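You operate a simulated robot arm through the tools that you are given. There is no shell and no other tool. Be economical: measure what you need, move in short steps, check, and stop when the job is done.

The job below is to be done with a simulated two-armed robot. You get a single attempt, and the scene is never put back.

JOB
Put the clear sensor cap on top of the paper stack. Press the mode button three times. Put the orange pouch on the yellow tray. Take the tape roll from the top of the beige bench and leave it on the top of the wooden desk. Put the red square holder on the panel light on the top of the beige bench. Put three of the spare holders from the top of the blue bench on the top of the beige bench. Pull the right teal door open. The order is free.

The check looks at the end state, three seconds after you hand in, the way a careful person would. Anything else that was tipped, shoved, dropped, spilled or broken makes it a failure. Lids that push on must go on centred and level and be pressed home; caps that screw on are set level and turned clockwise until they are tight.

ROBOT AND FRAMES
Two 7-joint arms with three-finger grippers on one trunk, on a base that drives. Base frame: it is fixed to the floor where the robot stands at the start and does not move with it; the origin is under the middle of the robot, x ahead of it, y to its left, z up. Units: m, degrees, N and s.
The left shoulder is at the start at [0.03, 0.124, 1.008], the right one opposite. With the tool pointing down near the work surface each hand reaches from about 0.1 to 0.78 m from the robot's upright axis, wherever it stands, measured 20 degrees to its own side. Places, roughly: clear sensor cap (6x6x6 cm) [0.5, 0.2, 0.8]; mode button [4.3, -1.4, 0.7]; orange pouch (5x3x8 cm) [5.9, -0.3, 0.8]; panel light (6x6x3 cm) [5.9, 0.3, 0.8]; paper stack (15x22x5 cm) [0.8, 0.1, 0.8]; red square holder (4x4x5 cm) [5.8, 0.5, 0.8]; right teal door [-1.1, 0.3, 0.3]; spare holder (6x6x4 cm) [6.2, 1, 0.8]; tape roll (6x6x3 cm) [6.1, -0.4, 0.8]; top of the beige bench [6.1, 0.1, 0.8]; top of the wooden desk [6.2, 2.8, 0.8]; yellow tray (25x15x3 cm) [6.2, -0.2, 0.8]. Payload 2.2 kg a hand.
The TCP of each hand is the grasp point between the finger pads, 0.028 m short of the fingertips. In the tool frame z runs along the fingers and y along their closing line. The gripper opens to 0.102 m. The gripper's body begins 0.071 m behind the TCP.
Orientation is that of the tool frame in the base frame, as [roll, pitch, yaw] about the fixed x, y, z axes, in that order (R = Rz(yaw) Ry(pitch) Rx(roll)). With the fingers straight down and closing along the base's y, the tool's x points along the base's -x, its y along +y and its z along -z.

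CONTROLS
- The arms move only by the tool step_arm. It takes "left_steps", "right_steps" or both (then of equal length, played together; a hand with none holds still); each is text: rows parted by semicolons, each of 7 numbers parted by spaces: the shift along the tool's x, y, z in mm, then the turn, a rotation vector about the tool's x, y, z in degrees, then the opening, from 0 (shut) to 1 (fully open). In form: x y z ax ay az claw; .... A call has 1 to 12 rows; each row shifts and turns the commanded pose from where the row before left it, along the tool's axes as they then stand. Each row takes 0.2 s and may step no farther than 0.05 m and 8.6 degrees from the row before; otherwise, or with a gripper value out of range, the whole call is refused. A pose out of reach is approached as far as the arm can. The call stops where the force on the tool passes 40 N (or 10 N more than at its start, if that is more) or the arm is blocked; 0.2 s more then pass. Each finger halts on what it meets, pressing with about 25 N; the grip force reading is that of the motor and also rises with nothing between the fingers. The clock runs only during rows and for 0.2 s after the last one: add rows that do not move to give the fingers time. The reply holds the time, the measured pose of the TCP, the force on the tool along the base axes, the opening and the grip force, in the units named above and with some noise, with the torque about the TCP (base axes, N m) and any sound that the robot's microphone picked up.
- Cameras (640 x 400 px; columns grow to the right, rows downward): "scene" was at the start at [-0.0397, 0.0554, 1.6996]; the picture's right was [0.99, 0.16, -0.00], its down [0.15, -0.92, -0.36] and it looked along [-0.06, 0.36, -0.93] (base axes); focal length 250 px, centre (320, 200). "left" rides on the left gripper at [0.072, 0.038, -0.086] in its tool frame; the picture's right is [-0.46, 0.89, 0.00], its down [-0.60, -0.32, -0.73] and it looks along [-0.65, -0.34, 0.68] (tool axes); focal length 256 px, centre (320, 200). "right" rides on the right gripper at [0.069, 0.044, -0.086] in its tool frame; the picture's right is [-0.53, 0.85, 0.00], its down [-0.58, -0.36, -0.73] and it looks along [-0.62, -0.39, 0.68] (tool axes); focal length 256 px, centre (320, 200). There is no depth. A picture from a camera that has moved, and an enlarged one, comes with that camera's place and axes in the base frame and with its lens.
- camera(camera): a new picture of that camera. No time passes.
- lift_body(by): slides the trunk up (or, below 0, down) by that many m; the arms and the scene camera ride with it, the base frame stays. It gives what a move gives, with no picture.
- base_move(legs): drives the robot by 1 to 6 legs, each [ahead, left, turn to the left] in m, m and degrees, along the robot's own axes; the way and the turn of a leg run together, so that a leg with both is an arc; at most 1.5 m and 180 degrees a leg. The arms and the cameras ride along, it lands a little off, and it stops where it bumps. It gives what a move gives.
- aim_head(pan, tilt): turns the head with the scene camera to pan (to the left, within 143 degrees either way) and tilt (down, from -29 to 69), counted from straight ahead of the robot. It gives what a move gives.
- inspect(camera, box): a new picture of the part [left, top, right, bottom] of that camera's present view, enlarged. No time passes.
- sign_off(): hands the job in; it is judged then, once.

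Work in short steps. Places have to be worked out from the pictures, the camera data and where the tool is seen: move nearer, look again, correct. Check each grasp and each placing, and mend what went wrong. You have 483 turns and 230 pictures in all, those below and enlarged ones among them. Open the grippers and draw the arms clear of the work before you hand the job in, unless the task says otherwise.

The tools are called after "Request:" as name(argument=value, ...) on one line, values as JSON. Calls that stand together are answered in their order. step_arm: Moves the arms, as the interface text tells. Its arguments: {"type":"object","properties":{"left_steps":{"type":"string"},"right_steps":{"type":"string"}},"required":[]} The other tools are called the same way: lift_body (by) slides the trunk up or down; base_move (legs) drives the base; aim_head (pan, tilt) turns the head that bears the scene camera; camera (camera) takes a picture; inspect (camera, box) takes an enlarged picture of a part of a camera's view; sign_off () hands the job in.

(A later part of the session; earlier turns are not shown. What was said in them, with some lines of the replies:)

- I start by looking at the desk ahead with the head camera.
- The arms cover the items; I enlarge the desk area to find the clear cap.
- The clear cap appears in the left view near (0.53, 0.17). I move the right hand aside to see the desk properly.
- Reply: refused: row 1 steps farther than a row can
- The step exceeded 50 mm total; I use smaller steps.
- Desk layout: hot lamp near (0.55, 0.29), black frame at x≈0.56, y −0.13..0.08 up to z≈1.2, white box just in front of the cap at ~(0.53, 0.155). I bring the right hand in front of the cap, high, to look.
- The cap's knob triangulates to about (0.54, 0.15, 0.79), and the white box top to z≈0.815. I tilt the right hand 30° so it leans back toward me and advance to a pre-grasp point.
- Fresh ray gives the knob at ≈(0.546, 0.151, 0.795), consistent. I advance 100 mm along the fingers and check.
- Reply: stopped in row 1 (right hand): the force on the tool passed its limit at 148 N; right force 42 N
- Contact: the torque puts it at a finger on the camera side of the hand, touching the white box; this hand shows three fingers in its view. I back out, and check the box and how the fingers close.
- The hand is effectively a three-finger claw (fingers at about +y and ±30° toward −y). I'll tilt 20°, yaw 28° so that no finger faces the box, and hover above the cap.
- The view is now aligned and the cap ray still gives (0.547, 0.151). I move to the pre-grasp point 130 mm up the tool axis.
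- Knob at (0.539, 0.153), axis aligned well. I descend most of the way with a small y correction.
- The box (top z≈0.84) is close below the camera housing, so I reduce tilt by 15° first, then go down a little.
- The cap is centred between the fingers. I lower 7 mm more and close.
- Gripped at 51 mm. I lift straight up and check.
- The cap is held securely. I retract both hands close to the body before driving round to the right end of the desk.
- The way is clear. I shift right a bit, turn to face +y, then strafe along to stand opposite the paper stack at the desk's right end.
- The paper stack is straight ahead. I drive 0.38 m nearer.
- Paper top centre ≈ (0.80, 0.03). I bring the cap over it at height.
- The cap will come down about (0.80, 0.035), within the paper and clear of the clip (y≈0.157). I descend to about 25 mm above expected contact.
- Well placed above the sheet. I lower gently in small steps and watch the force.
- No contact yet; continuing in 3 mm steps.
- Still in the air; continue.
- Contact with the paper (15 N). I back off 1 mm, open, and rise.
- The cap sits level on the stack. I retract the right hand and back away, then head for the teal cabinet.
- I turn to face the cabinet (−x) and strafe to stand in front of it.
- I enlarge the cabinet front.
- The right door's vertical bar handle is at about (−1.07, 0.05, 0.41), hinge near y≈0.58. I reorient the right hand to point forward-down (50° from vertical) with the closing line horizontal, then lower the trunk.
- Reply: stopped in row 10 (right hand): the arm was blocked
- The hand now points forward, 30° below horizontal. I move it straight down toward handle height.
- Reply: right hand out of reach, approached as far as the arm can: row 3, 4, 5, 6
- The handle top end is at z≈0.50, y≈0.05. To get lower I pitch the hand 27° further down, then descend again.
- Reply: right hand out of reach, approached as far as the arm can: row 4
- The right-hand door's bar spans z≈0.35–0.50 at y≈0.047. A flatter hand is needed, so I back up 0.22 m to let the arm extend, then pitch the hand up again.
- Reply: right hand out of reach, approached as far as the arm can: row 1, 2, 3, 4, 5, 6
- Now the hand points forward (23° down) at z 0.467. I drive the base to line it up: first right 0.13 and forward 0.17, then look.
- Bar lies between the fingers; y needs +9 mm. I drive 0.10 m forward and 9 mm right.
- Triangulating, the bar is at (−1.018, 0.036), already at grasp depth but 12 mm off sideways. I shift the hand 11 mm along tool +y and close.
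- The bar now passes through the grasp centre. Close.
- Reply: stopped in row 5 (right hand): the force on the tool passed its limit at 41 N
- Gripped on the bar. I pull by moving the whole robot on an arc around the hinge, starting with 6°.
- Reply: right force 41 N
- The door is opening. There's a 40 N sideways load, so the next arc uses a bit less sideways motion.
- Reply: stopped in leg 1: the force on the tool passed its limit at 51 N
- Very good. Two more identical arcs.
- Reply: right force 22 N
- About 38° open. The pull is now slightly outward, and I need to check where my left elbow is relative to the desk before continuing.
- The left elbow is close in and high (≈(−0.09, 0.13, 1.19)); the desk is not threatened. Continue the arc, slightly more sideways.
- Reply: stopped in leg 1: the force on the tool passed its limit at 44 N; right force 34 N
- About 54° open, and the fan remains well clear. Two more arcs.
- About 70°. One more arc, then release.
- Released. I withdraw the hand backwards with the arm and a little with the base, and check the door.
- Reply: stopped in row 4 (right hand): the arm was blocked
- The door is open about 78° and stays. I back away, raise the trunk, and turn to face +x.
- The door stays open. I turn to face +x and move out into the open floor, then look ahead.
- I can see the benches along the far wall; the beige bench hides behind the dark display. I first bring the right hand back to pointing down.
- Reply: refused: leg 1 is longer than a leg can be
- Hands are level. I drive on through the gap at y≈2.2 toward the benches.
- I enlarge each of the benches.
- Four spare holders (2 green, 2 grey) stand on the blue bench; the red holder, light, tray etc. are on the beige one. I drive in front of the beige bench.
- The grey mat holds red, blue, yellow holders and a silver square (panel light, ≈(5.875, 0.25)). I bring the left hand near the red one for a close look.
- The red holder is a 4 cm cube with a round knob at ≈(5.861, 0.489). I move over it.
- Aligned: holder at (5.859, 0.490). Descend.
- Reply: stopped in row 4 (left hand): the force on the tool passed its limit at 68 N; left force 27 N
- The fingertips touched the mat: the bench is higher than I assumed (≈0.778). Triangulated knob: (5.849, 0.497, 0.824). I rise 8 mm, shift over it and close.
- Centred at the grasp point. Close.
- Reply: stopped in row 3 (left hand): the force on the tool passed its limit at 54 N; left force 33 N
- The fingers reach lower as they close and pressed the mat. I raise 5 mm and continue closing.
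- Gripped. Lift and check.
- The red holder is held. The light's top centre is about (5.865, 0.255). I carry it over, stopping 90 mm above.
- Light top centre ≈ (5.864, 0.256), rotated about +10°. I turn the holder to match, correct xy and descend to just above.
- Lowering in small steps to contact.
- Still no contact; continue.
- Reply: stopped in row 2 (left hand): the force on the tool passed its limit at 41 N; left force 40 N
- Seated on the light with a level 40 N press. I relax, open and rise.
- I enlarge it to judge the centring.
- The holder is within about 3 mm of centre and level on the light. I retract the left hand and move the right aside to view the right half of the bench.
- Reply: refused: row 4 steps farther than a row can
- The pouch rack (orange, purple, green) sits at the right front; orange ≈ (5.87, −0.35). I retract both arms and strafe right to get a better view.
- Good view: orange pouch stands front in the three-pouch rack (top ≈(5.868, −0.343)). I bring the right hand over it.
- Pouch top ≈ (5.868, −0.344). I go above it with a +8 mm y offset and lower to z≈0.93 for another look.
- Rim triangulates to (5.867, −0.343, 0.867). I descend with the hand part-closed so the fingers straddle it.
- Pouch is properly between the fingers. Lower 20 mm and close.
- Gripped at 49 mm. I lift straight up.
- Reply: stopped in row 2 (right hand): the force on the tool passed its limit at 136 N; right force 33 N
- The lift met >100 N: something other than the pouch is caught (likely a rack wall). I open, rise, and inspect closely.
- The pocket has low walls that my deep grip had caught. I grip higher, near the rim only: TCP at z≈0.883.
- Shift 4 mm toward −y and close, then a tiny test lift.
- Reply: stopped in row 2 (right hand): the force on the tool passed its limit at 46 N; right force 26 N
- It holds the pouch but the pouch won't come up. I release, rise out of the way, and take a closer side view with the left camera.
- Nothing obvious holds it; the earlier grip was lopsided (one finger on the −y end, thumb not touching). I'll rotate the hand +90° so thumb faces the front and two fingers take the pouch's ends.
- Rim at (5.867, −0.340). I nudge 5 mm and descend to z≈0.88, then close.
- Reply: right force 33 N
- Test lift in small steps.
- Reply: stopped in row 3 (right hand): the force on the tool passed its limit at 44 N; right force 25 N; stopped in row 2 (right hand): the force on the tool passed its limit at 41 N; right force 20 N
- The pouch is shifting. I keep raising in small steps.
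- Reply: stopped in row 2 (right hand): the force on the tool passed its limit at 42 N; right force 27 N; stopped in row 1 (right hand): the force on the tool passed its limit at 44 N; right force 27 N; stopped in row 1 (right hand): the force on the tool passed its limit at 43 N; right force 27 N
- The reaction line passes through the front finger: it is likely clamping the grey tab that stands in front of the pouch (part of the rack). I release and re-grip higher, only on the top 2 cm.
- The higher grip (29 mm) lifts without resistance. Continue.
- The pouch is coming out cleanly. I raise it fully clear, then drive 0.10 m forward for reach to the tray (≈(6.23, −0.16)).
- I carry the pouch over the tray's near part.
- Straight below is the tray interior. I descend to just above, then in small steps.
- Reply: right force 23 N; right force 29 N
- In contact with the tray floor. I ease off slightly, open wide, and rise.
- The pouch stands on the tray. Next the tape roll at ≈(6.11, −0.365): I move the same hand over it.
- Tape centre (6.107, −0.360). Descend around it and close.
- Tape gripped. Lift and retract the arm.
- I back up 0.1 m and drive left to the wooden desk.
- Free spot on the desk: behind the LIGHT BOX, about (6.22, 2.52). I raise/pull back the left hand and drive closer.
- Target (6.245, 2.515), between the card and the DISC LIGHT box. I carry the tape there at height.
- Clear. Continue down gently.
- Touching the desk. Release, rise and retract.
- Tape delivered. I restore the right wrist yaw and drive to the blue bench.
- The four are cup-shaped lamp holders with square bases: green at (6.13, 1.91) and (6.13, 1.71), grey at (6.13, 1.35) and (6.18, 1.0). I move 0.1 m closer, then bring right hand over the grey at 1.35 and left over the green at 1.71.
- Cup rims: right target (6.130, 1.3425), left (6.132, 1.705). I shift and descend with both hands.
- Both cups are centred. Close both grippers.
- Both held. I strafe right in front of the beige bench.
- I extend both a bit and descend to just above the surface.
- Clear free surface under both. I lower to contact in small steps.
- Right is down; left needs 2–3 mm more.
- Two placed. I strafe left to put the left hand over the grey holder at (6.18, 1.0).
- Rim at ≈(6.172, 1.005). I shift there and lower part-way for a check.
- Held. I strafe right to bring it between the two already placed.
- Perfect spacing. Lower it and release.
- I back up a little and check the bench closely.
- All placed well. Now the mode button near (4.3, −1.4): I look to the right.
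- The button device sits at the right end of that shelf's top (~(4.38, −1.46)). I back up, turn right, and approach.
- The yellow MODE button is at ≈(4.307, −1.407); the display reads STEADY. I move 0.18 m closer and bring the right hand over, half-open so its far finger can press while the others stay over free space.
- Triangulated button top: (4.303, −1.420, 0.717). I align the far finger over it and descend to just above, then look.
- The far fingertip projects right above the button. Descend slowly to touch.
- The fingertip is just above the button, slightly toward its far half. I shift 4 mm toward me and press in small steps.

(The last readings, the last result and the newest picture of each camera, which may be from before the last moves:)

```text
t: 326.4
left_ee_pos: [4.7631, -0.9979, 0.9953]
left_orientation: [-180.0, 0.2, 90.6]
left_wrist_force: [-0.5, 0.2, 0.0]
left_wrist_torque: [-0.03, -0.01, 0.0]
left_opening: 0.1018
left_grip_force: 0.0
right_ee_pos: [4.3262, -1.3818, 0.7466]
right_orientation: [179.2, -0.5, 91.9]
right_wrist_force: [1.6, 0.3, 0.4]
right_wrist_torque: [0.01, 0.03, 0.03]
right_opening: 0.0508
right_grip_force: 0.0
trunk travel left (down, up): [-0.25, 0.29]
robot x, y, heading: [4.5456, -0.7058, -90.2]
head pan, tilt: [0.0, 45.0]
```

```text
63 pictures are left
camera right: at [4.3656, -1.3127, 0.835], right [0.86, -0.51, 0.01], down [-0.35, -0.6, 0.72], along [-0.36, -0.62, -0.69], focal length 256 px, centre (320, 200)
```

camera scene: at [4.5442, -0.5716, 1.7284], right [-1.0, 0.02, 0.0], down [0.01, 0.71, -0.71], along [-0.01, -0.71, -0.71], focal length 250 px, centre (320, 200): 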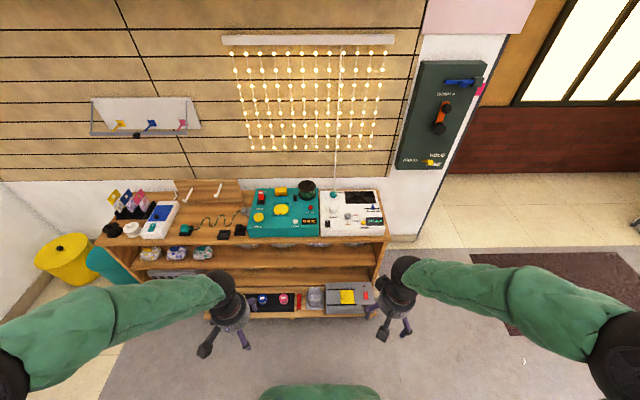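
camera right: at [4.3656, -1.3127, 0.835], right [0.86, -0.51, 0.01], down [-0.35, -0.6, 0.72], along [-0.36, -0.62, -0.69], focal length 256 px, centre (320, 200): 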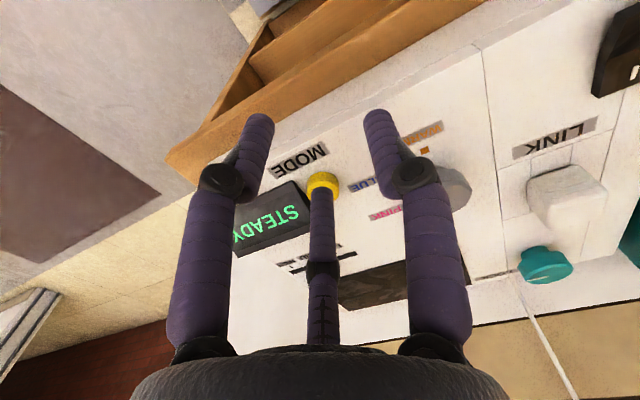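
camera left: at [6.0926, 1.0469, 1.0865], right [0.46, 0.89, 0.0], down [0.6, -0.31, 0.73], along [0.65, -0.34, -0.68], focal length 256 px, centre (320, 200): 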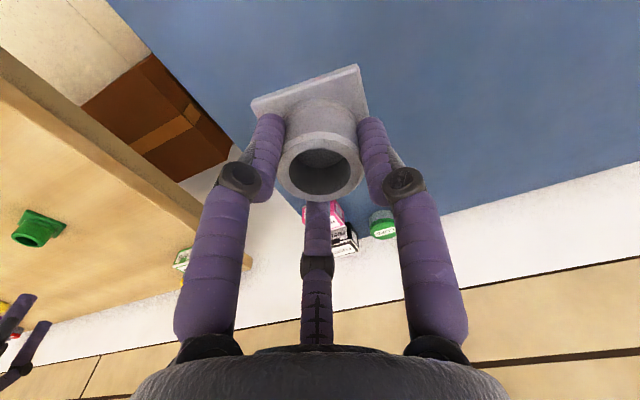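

Still no contact; continue downward.

Request:
step_arm(right_steps="0 0 2 0 0 0 0.5;0 0 0 0 0 0 0.5")

Request:
step_arm(right_steps="0 0 2 0 0 0 0.5;0 0 0 0 0 0 0.5")

Request:
step_arm(right_steps="0 0 2 0 0 0 0.5;0 0 0 0 0 0 0.5")

Request:
inspect(camera="right", box=[240, 140, 400, 260])

```text
t: 327.0
left_ee_pos: [4.7639, -0.998, 0.9949]
left_orientation: [-179.9, 0.2, 90.6]
left_wrist_force: [0.5, -0.1, 0.8]
left_wrist_torque: [0.0, 0.01, 0.01]
left_opening: 0.1019
left_grip_force: 0.1
right_ee_pos: [4.3258, -1.3816, 0.7449]
right_orientation: [179.2, -0.5, 91.9]
right_wrist_force: [-0.3, -0.6, -0.2]
right_wrist_torque: [0.0, 0.03, -0.03]
right_opening: 0.051
right_grip_force: 0.1
trunk travel left (down, up): [-0.25, 0.29]
robot x, y, heading: [4.5477, -0.7015, -89.8]
head pan, tilt: [0.0, 45.0]
```

```text
t: 327.6
left_ee_pos: [4.7636, -0.9974, 0.9952]
left_orientation: [179.9, 0.2, 90.6]
left_wrist_force: [0.1, -0.4, 1.0]
left_wrist_torque: [0.01, 0.02, -0.02]
left_opening: 0.1019
left_grip_force: 0.1
right_ee_pos: [4.3258, -1.383, 0.7431]
right_orientation: [179.2, -0.4, 91.9]
right_wrist_force: [-0.2, 0.3, -1.2]
right_wrist_torque: [0.0, 0.0, 0.0]
right_opening: 0.0507
right_grip_force: 0.0
trunk travel left (down, up): [-0.25, 0.29]
robot x, y, heading: [4.5415, -0.7039, -89.8]
head pan, tilt: [0.0, 45.0]
```

```text
t: 328.2
left_ee_pos: [4.7635, -0.9974, 0.9946]
left_orientation: [179.9, 0.2, 90.6]
left_wrist_force: [-0.6, 0.5, 0.6]
left_wrist_torque: [0.0, 0.02, -0.02]
left_opening: 0.1021
left_grip_force: 0.2
right_ee_pos: [4.3255, -1.3818, 0.7414]
right_orientation: [179.2, -0.5, 91.9]
right_wrist_force: [0.0, 0.5, 0.7]
right_wrist_torque: [0.0, -0.02, 0.01]
right_opening: 0.0508
right_grip_force: 0.0
trunk travel left (down, up): [-0.25, 0.29]
robot x, y, heading: [4.5461, -0.7045, -90.1]
head pan, tilt: [0.0, 45.0]
```

```text
3.33 times, centred on (320, 200) of right
camera zoom: at [4.3656, -1.3123, 0.829], right [0.86, -0.51, 0.01], down [-0.35, -0.6, 0.72], along [-0.36, -0.62, -0.69], focal length 853 px, centre (320, 200)
```

zoom: 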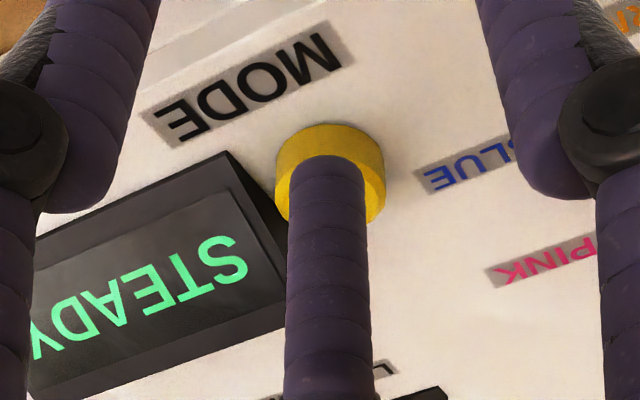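

The tip is now drifting to the button's near edge as it nears; I shift 4 mm forward again and continue down.

Request:
step_arm(right_steps="-4 0 0 0 0 0 0.5;0 0 2 0 0 0 0.5;0 0 0 0 0 0 0.5")

Request:
step_arm(right_steps="0 0 2 0 0 0 0.5;0 0 0 0 0 0 0.5")

Request:
step_arm(right_steps="0 0 2 0 0 0 0.5;0 0 0 0 0 0 0.5")

Request:
inspect(camera="right", box=[240, 140, 400, 260])

```text
t: 329.0
left_ee_pos: [4.764, -0.996, 0.9958]
left_orientation: [179.9, 0.2, 90.6]
left_wrist_force: [0.9, -0.2, 0.2]
left_wrist_torque: [-0.01, 0.06, -0.02]
left_opening: 0.102
left_grip_force: 0.1
right_ee_pos: [4.3254, -1.3857, 0.7393]
right_orientation: [179.2, -0.5, 91.9]
right_wrist_force: [-0.3, 1.4, -0.2]
right_wrist_torque: [0.03, 0.0, 0.02]
right_opening: 0.051
right_grip_force: 0.0
trunk travel left (down, up): [-0.25, 0.29]
robot x, y, heading: [4.5419, -0.706, -89.8]
head pan, tilt: [0.0, 45.0]
```

```text
t: 329.6
left_ee_pos: [4.7638, -0.9974, 0.995]
left_orientation: [179.9, 0.2, 90.6]
left_wrist_force: [-0.2, 0.2, -0.3]
left_wrist_torque: [0.01, -0.01, -0.01]
left_opening: 0.1021
left_grip_force: 0.1
right_ee_pos: [4.3247, -1.3851, 0.7374]
right_orientation: [179.2, -0.5, 92.0]
right_wrist_force: [0.0, -0.6, -0.4]
right_wrist_torque: [0.04, -0.01, 0.05]
right_opening: 0.0508
right_grip_force: 0.1
trunk travel left (down, up): [-0.25, 0.29]
robot x, y, heading: [4.5463, -0.706, -90.0]
head pan, tilt: [0.0, 45.0]
```

```text
t: 330.2
left_ee_pos: [4.7637, -0.9972, 0.9959]
left_orientation: [-179.9, 0.2, 90.6]
left_wrist_force: [0.2, 0.3, -0.4]
left_wrist_torque: [-0.01, 0.0, 0.01]
left_opening: 0.1018
left_grip_force: 0.1
right_ee_pos: [4.3255, -1.3856, 0.7342]
right_orientation: [179.3, -0.5, 92.0]
right_wrist_force: [0.2, 0.2, -0.3]
right_wrist_torque: [-0.02, -0.01, 0.02]
right_opening: 0.0509
right_grip_force: 0.0
trunk travel left (down, up): [-0.25, 0.29]
robot x, y, heading: [4.544, -0.708, -89.8]
head pan, tilt: [0.0, 45.0]
```

```text
3.33 times, centred on (320, 200) of right
camera zoom: at [4.3653, -1.3162, 0.8226], right [0.86, -0.51, 0.01], down [-0.35, -0.6, 0.72], along [-0.36, -0.62, -0.69], focal length 853 px, centre (320, 200)
```

zoom: 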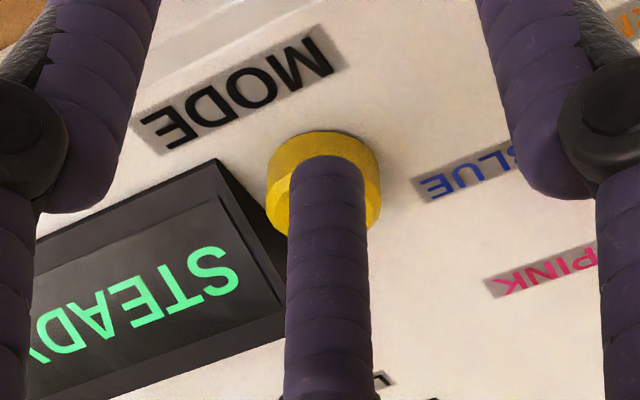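

Better triangulation puts the button top lower and farther: (4.293, −1.446, 0.673). I shift the fingertip there and look again.

Request:
step_arm(right_steps="-12.5 -7 0 0 0 0 0.5;-13 -7 0 0 0 0 0.5;0 0 0 0 0 0 0.5")

Request:
inspect(camera="right", box=[240, 120, 400, 240])

```text
t: 331.0
left_ee_pos: [4.7636, -0.9974, 0.9952]
left_orientation: [-180.0, 0.2, 90.6]
left_wrist_force: [0.6, 0.3, -0.3]
left_wrist_torque: [-0.01, -0.01, 0.04]
left_opening: 0.1021
left_grip_force: 0.0
right_ee_pos: [4.3127, -1.4111, 0.7344]
right_orientation: [179.1, -0.4, 91.9]
right_wrist_force: [-0.3, 0.1, 0.2]
right_wrist_torque: [0.01, 0.01, 0.03]
right_opening: 0.0512
right_grip_force: 0.0
trunk travel left (down, up): [-0.25, 0.29]
robot x, y, heading: [4.5428, -0.7056, -89.7]
head pan, tilt: [0.0, 45.0]
```

```text
3.33 times, centred on (320, 180) of right
camera zoom: at [4.3521, -1.342, 0.8226], right [0.86, -0.51, 0.01], down [-0.36, -0.6, 0.72], along [-0.36, -0.62, -0.69], focal length 853 px, centre (320, 267)
```

zoom: 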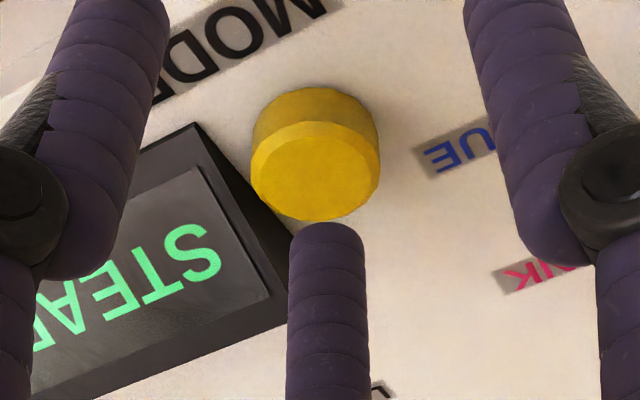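

Consistent. On descent the button will line up with the tip. Lower ~20 mm, then small steps.

Request:
step_arm(right_steps="0 0 10 0 0 0 0.5;0 0 8 0 0 0 0.5;0 0 0 0 0 0 0.5")

Request:
inspect(camera="right", box=[240, 120, 400, 240])

```text
t: 331.8
left_ee_pos: [4.764, -0.9977, 0.995]
left_orientation: [-179.9, 0.3, 90.6]
left_wrist_force: [0.5, -0.3, 0.2]
left_wrist_torque: [0.02, -0.04, 0.02]
left_opening: 0.1019
left_grip_force: 0.1
right_ee_pos: [4.3127, -1.4115, 0.7168]
right_orientation: [179.1, -0.6, 91.9]
right_wrist_force: [-0.5, -0.4, 2.4]
right_wrist_torque: [-0.03, -0.01, 0.03]
right_opening: 0.0514
right_grip_force: 0.3
trunk travel left (down, up): [-0.25, 0.29]
robot x, y, heading: [4.5448, -0.7065, -89.9]
head pan, tilt: [0.0, 45.0]
heard: click
```

```text
3.33 times, centred on (320, 180) of right
camera zoom: at [4.3527, -1.3418, 0.8042], right [0.86, -0.51, 0.01], down [-0.35, -0.59, 0.72], along [-0.36, -0.62, -0.69], focal length 853 px, centre (320, 267)
```

zoom: 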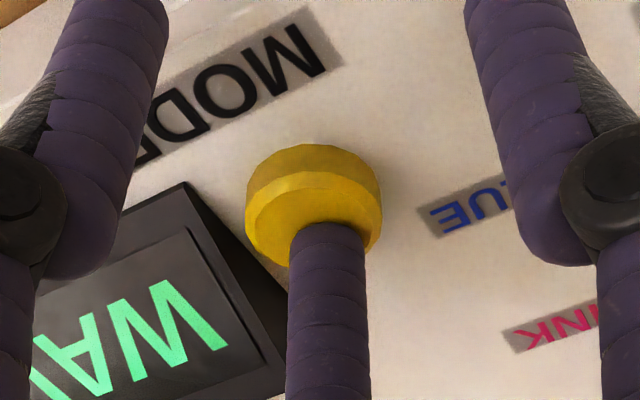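

Click heard; the display changed (press 1). Raise 10 mm to release.

Request:
step_arm(right_steps="0 0 -10 0 0 0 0.5;0 0 0 0 0 0 0.5;0 0 0 0 0 0 0.5")

Request:
step_arm(right_steps="0 0 6 0 0 0 0.5;0 0 4.5 0 0 0 0.5;0 0 0 0 0 0 0.5")

Request:
inspect(camera="right", box=[200, 120, 400, 270])

```text
t: 332.6
left_ee_pos: [4.7647, -0.9981, 0.9945]
left_orientation: [179.9, 0.2, 90.6]
left_wrist_force: [0.8, 0.6, 0.3]
left_wrist_torque: [0.01, 0.03, -0.02]
left_opening: 0.1023
left_grip_force: 0.0
right_ee_pos: [4.3131, -1.4108, 0.7253]
right_orientation: [179.1, -0.3, 91.9]
right_wrist_force: [0.4, 0.2, 0.6]
right_wrist_torque: [-0.01, 0.01, 0.02]
right_opening: 0.0511
right_grip_force: 0.0
trunk travel left (down, up): [-0.25, 0.29]
robot x, y, heading: [4.547, -0.7043, -90.1]
head pan, tilt: [0.0, 45.0]
```

```text
t: 333.4
left_ee_pos: [4.7635, -0.9968, 0.9949]
left_orientation: [-179.9, 0.3, 90.6]
left_wrist_force: [0.4, 0.1, 0.5]
left_wrist_torque: [0.0, -0.03, 0.03]
left_opening: 0.1018
left_grip_force: 0.1
right_ee_pos: [4.3129, -1.4116, 0.7166]
right_orientation: [179.2, -0.4, 92.0]
right_wrist_force: [-1.3, 1.0, 0.7]
right_wrist_torque: [-0.09, 0.07, -0.03]
right_opening: 0.0517
right_grip_force: 0.4
trunk travel left (down, up): [-0.25, 0.29]
robot x, y, heading: [4.5434, -0.7028, -89.9]
head pan, tilt: [0.0, 45.0]
heard: click
```

```text
2.67 times, centred on (300, 195) of right
camera zoom: at [4.3531, -1.3421, 0.804], right [0.86, -0.51, 0.01], down [-0.36, -0.59, 0.72], along [-0.36, -0.62, -0.69], focal length 683 px, centre (373, 213)
```

zoom: 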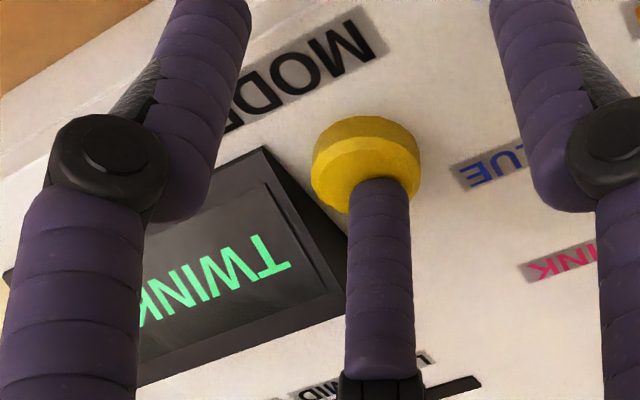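

WAVE then TWINKLE: two presses counted. Release and press the third time.

Request:
step_arm(right_steps="0 0 -10 0 0 0 0.5;0 0 0 0 0 0 0.5;0 0 0 0 0 0 0.5")

Request:
step_arm(right_steps="0 0 6 0 0 0 0.5;0 0 4 0 0 0 0.5;0 0 0 0 0 0 0.5")

Request:
inspect(camera="right", box=[200, 120, 400, 270])

```text
t: 334.2
left_ee_pos: [4.7647, -0.9975, 0.9949]
left_orientation: [180.0, 0.2, 90.6]
left_wrist_force: [-0.5, -0.1, 0.4]
left_wrist_torque: [0.02, -0.04, 0.01]
left_opening: 0.102
left_grip_force: 0.0
right_ee_pos: [4.3125, -1.4109, 0.7262]
right_orientation: [179.2, -0.5, 91.9]
right_wrist_force: [-0.7, -0.2, 0.9]
right_wrist_torque: [0.01, 0.01, 0.0]
right_opening: 0.0512
right_grip_force: 0.1
trunk travel left (down, up): [-0.25, 0.29]
robot x, y, heading: [4.5447, -0.7075, -89.9]
head pan, tilt: [0.0, 45.0]
```

```text
t: 335.0
left_ee_pos: [4.7644, -0.9975, 0.9945]
left_orientation: [-180.0, 0.2, 90.6]
left_wrist_force: [0.3, -0.5, -0.7]
left_wrist_torque: [0.04, 0.0, -0.01]
left_opening: 0.1021
left_grip_force: 0.1
right_ee_pos: [4.3132, -1.4113, 0.7167]
right_orientation: [179.2, -0.6, 92.0]
right_wrist_force: [1.6, -0.4, 1.2]
right_wrist_torque: [-0.07, 0.0, 0.02]
right_opening: 0.0508
right_grip_force: 0.1
trunk travel left (down, up): [-0.25, 0.29]
robot x, y, heading: [4.5482, -0.7018, -89.6]
head pan, tilt: [0.0, 45.0]
heard: click
```

```text
2.67 times, centred on (300, 195) of right
camera zoom: at [4.353, -1.3424, 0.8041], right [0.86, -0.51, 0.01], down [-0.36, -0.59, 0.72], along [-0.36, -0.62, -0.69], focal length 683 px, centre (373, 213)
```

zoom: 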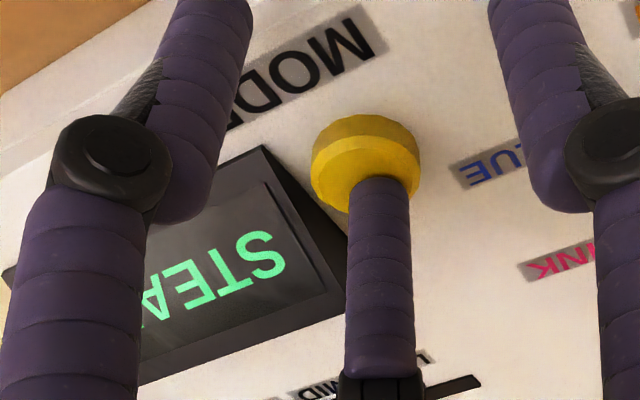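

Third click, display cycled back to STEADY – three presses. I withdraw the hand upward and back, and back the robot away.

Request:
step_arm(right_steps="0 0 -30 0 0 0 0.5;0 0 -45 0 0 0 0.5;0 0 -45 0 0 0 0.5;0 0 -45 0 0 0 0.8;40 0 -20 0 0 0 1;45 0 -20 0 0 0 1;45 0 -20 0 0 0 1;45 0 0 0 0 0 1;45 0 0 0 0 0 1;45 0 0 0 0 0 1")

Request:
base_move(legs=[[-0.3, 0, 0]])

Request:
camera(camera="scene")

Request:
aim_head(pan=95, tilt=30)

Request:
camera(camera="scene")

```text
t: 337.2
left_ee_pos: [4.7629, -0.9971, 0.9949]
left_orientation: [180.0, 0.3, 90.7]
left_wrist_force: [-0.2, 0.1, 1.0]
left_wrist_torque: [-0.01, -0.02, 0.03]
left_opening: 0.1021
left_grip_force: 0.1
right_ee_pos: [4.3025, -1.1467, 0.9446]
right_orientation: [179.3, -0.4, 91.9]
right_wrist_force: [0.0, 0.1, 0.4]
right_wrist_torque: [-0.04, 0.0, 0.0]
right_opening: 0.1024
right_grip_force: 0.1
trunk travel left (down, up): [-0.25, 0.29]
robot x, y, heading: [4.5437, -0.7056, -89.9]
head pan, tilt: [0.0, 45.0]
```

```text
t: 339.2
left_ee_pos: [4.7641, -0.7044, 0.9964]
left_orientation: [180.0, 0.3, 90.4]
left_wrist_force: [0.2, 0.8, 0.2]
left_wrist_torque: [-0.03, -0.01, -0.01]
left_opening: 0.102
left_grip_force: 0.1
right_ee_pos: [4.3018, -0.8526, 0.9443]
right_orientation: [179.2, -0.5, 91.7]
right_wrist_force: [0.1, -0.2, 0.0]
right_wrist_torque: [-0.03, 0.03, 0.0]
right_opening: 0.1021
right_grip_force: 0.1
trunk travel left (down, up): [-0.25, 0.29]
robot x, y, heading: [4.5446, -0.4112, -90.0]
head pan, tilt: [0.0, 45.0]
```

```text
56 pictures are left
camera scene: at [4.5436, -0.4612, 1.7285], right [-1.0, 0.0, 0.0], down [0.0, 0.71, -0.71], along [0.0, -0.71, -0.71], focal length 250 px, centre (320, 200)
```

scene: 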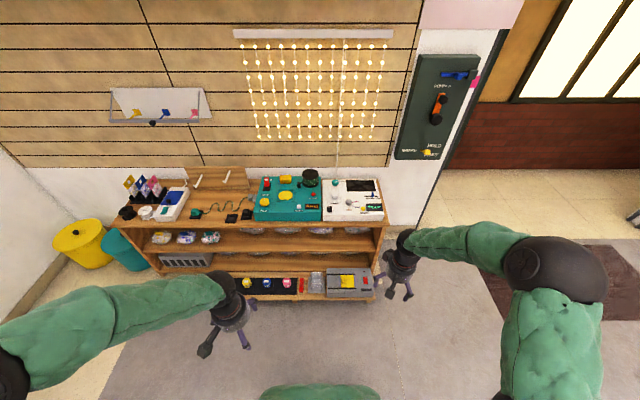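

```text
t: 340.9
left_ee_pos: [4.7617, -0.7041, 0.9947]
left_orientation: [180.0, 0.2, 90.3]
left_wrist_force: [1.0, 0.5, -0.7]
left_wrist_torque: [0.03, -0.01, 0.0]
left_opening: 0.1018
left_grip_force: 0.1
right_ee_pos: [4.3007, -0.8538, 0.9455]
right_orientation: [179.2, -0.5, 91.7]
right_wrist_force: [-0.1, -0.5, -0.2]
right_wrist_torque: [0.02, -0.03, 0.01]
right_opening: 0.102
right_grip_force: 0.1
trunk travel left (down, up): [-0.25, 0.29]
robot x, y, heading: [4.5455, -0.4097, -90.1]
head pan, tilt: [95.0, 30.0]
```

```text
55 pictures are left
camera scene: at [4.6339, -0.3737, 1.751], right [0.09, -1.0, 0.0], down [-0.5, -0.04, -0.87], along [0.86, 0.07, -0.5], focal length 250 px, centre (320, 200)
```

scene: 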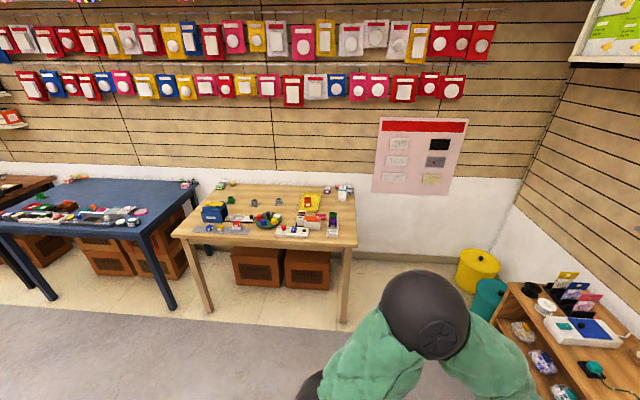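

Everything on the benches is upright and in place, both hands are open and clear of the work. Handing in.

Request:
sign_off()

```text
The job is handed in.
```

I handed the job in with all seven parts done:

- **Sensor cap:** it sits level on top of the paper stack.
- **Mode button:** I pressed it three times. Each press clicked, and the display is back on STEADY.
- **Orange pouch:** it stands upright on the yellow tray.
- **Tape roll:** it is on the top of the wooden desk, behind the light box.
- **Red square holder:** it is on the panel light, level and centred to within about 3 mm.
- **Spare holders:** two grey and one green are on the top of the beige bench. I took any three of the four cup-shaped holders on the blue bench to be spares.
- **Right teal door:** it is open about 78 degrees.

There were two rough moments. A finger struck the white box beside the cap hard (148 N). The pouch also jammed in its rack on my first lifts, pulling up to 136 N before I gripped it higher. The box had not shifted in the pictures afterwards, and the purple and green pouches stayed in the rack. I did not go back to re-check the door or the cap before handing in.
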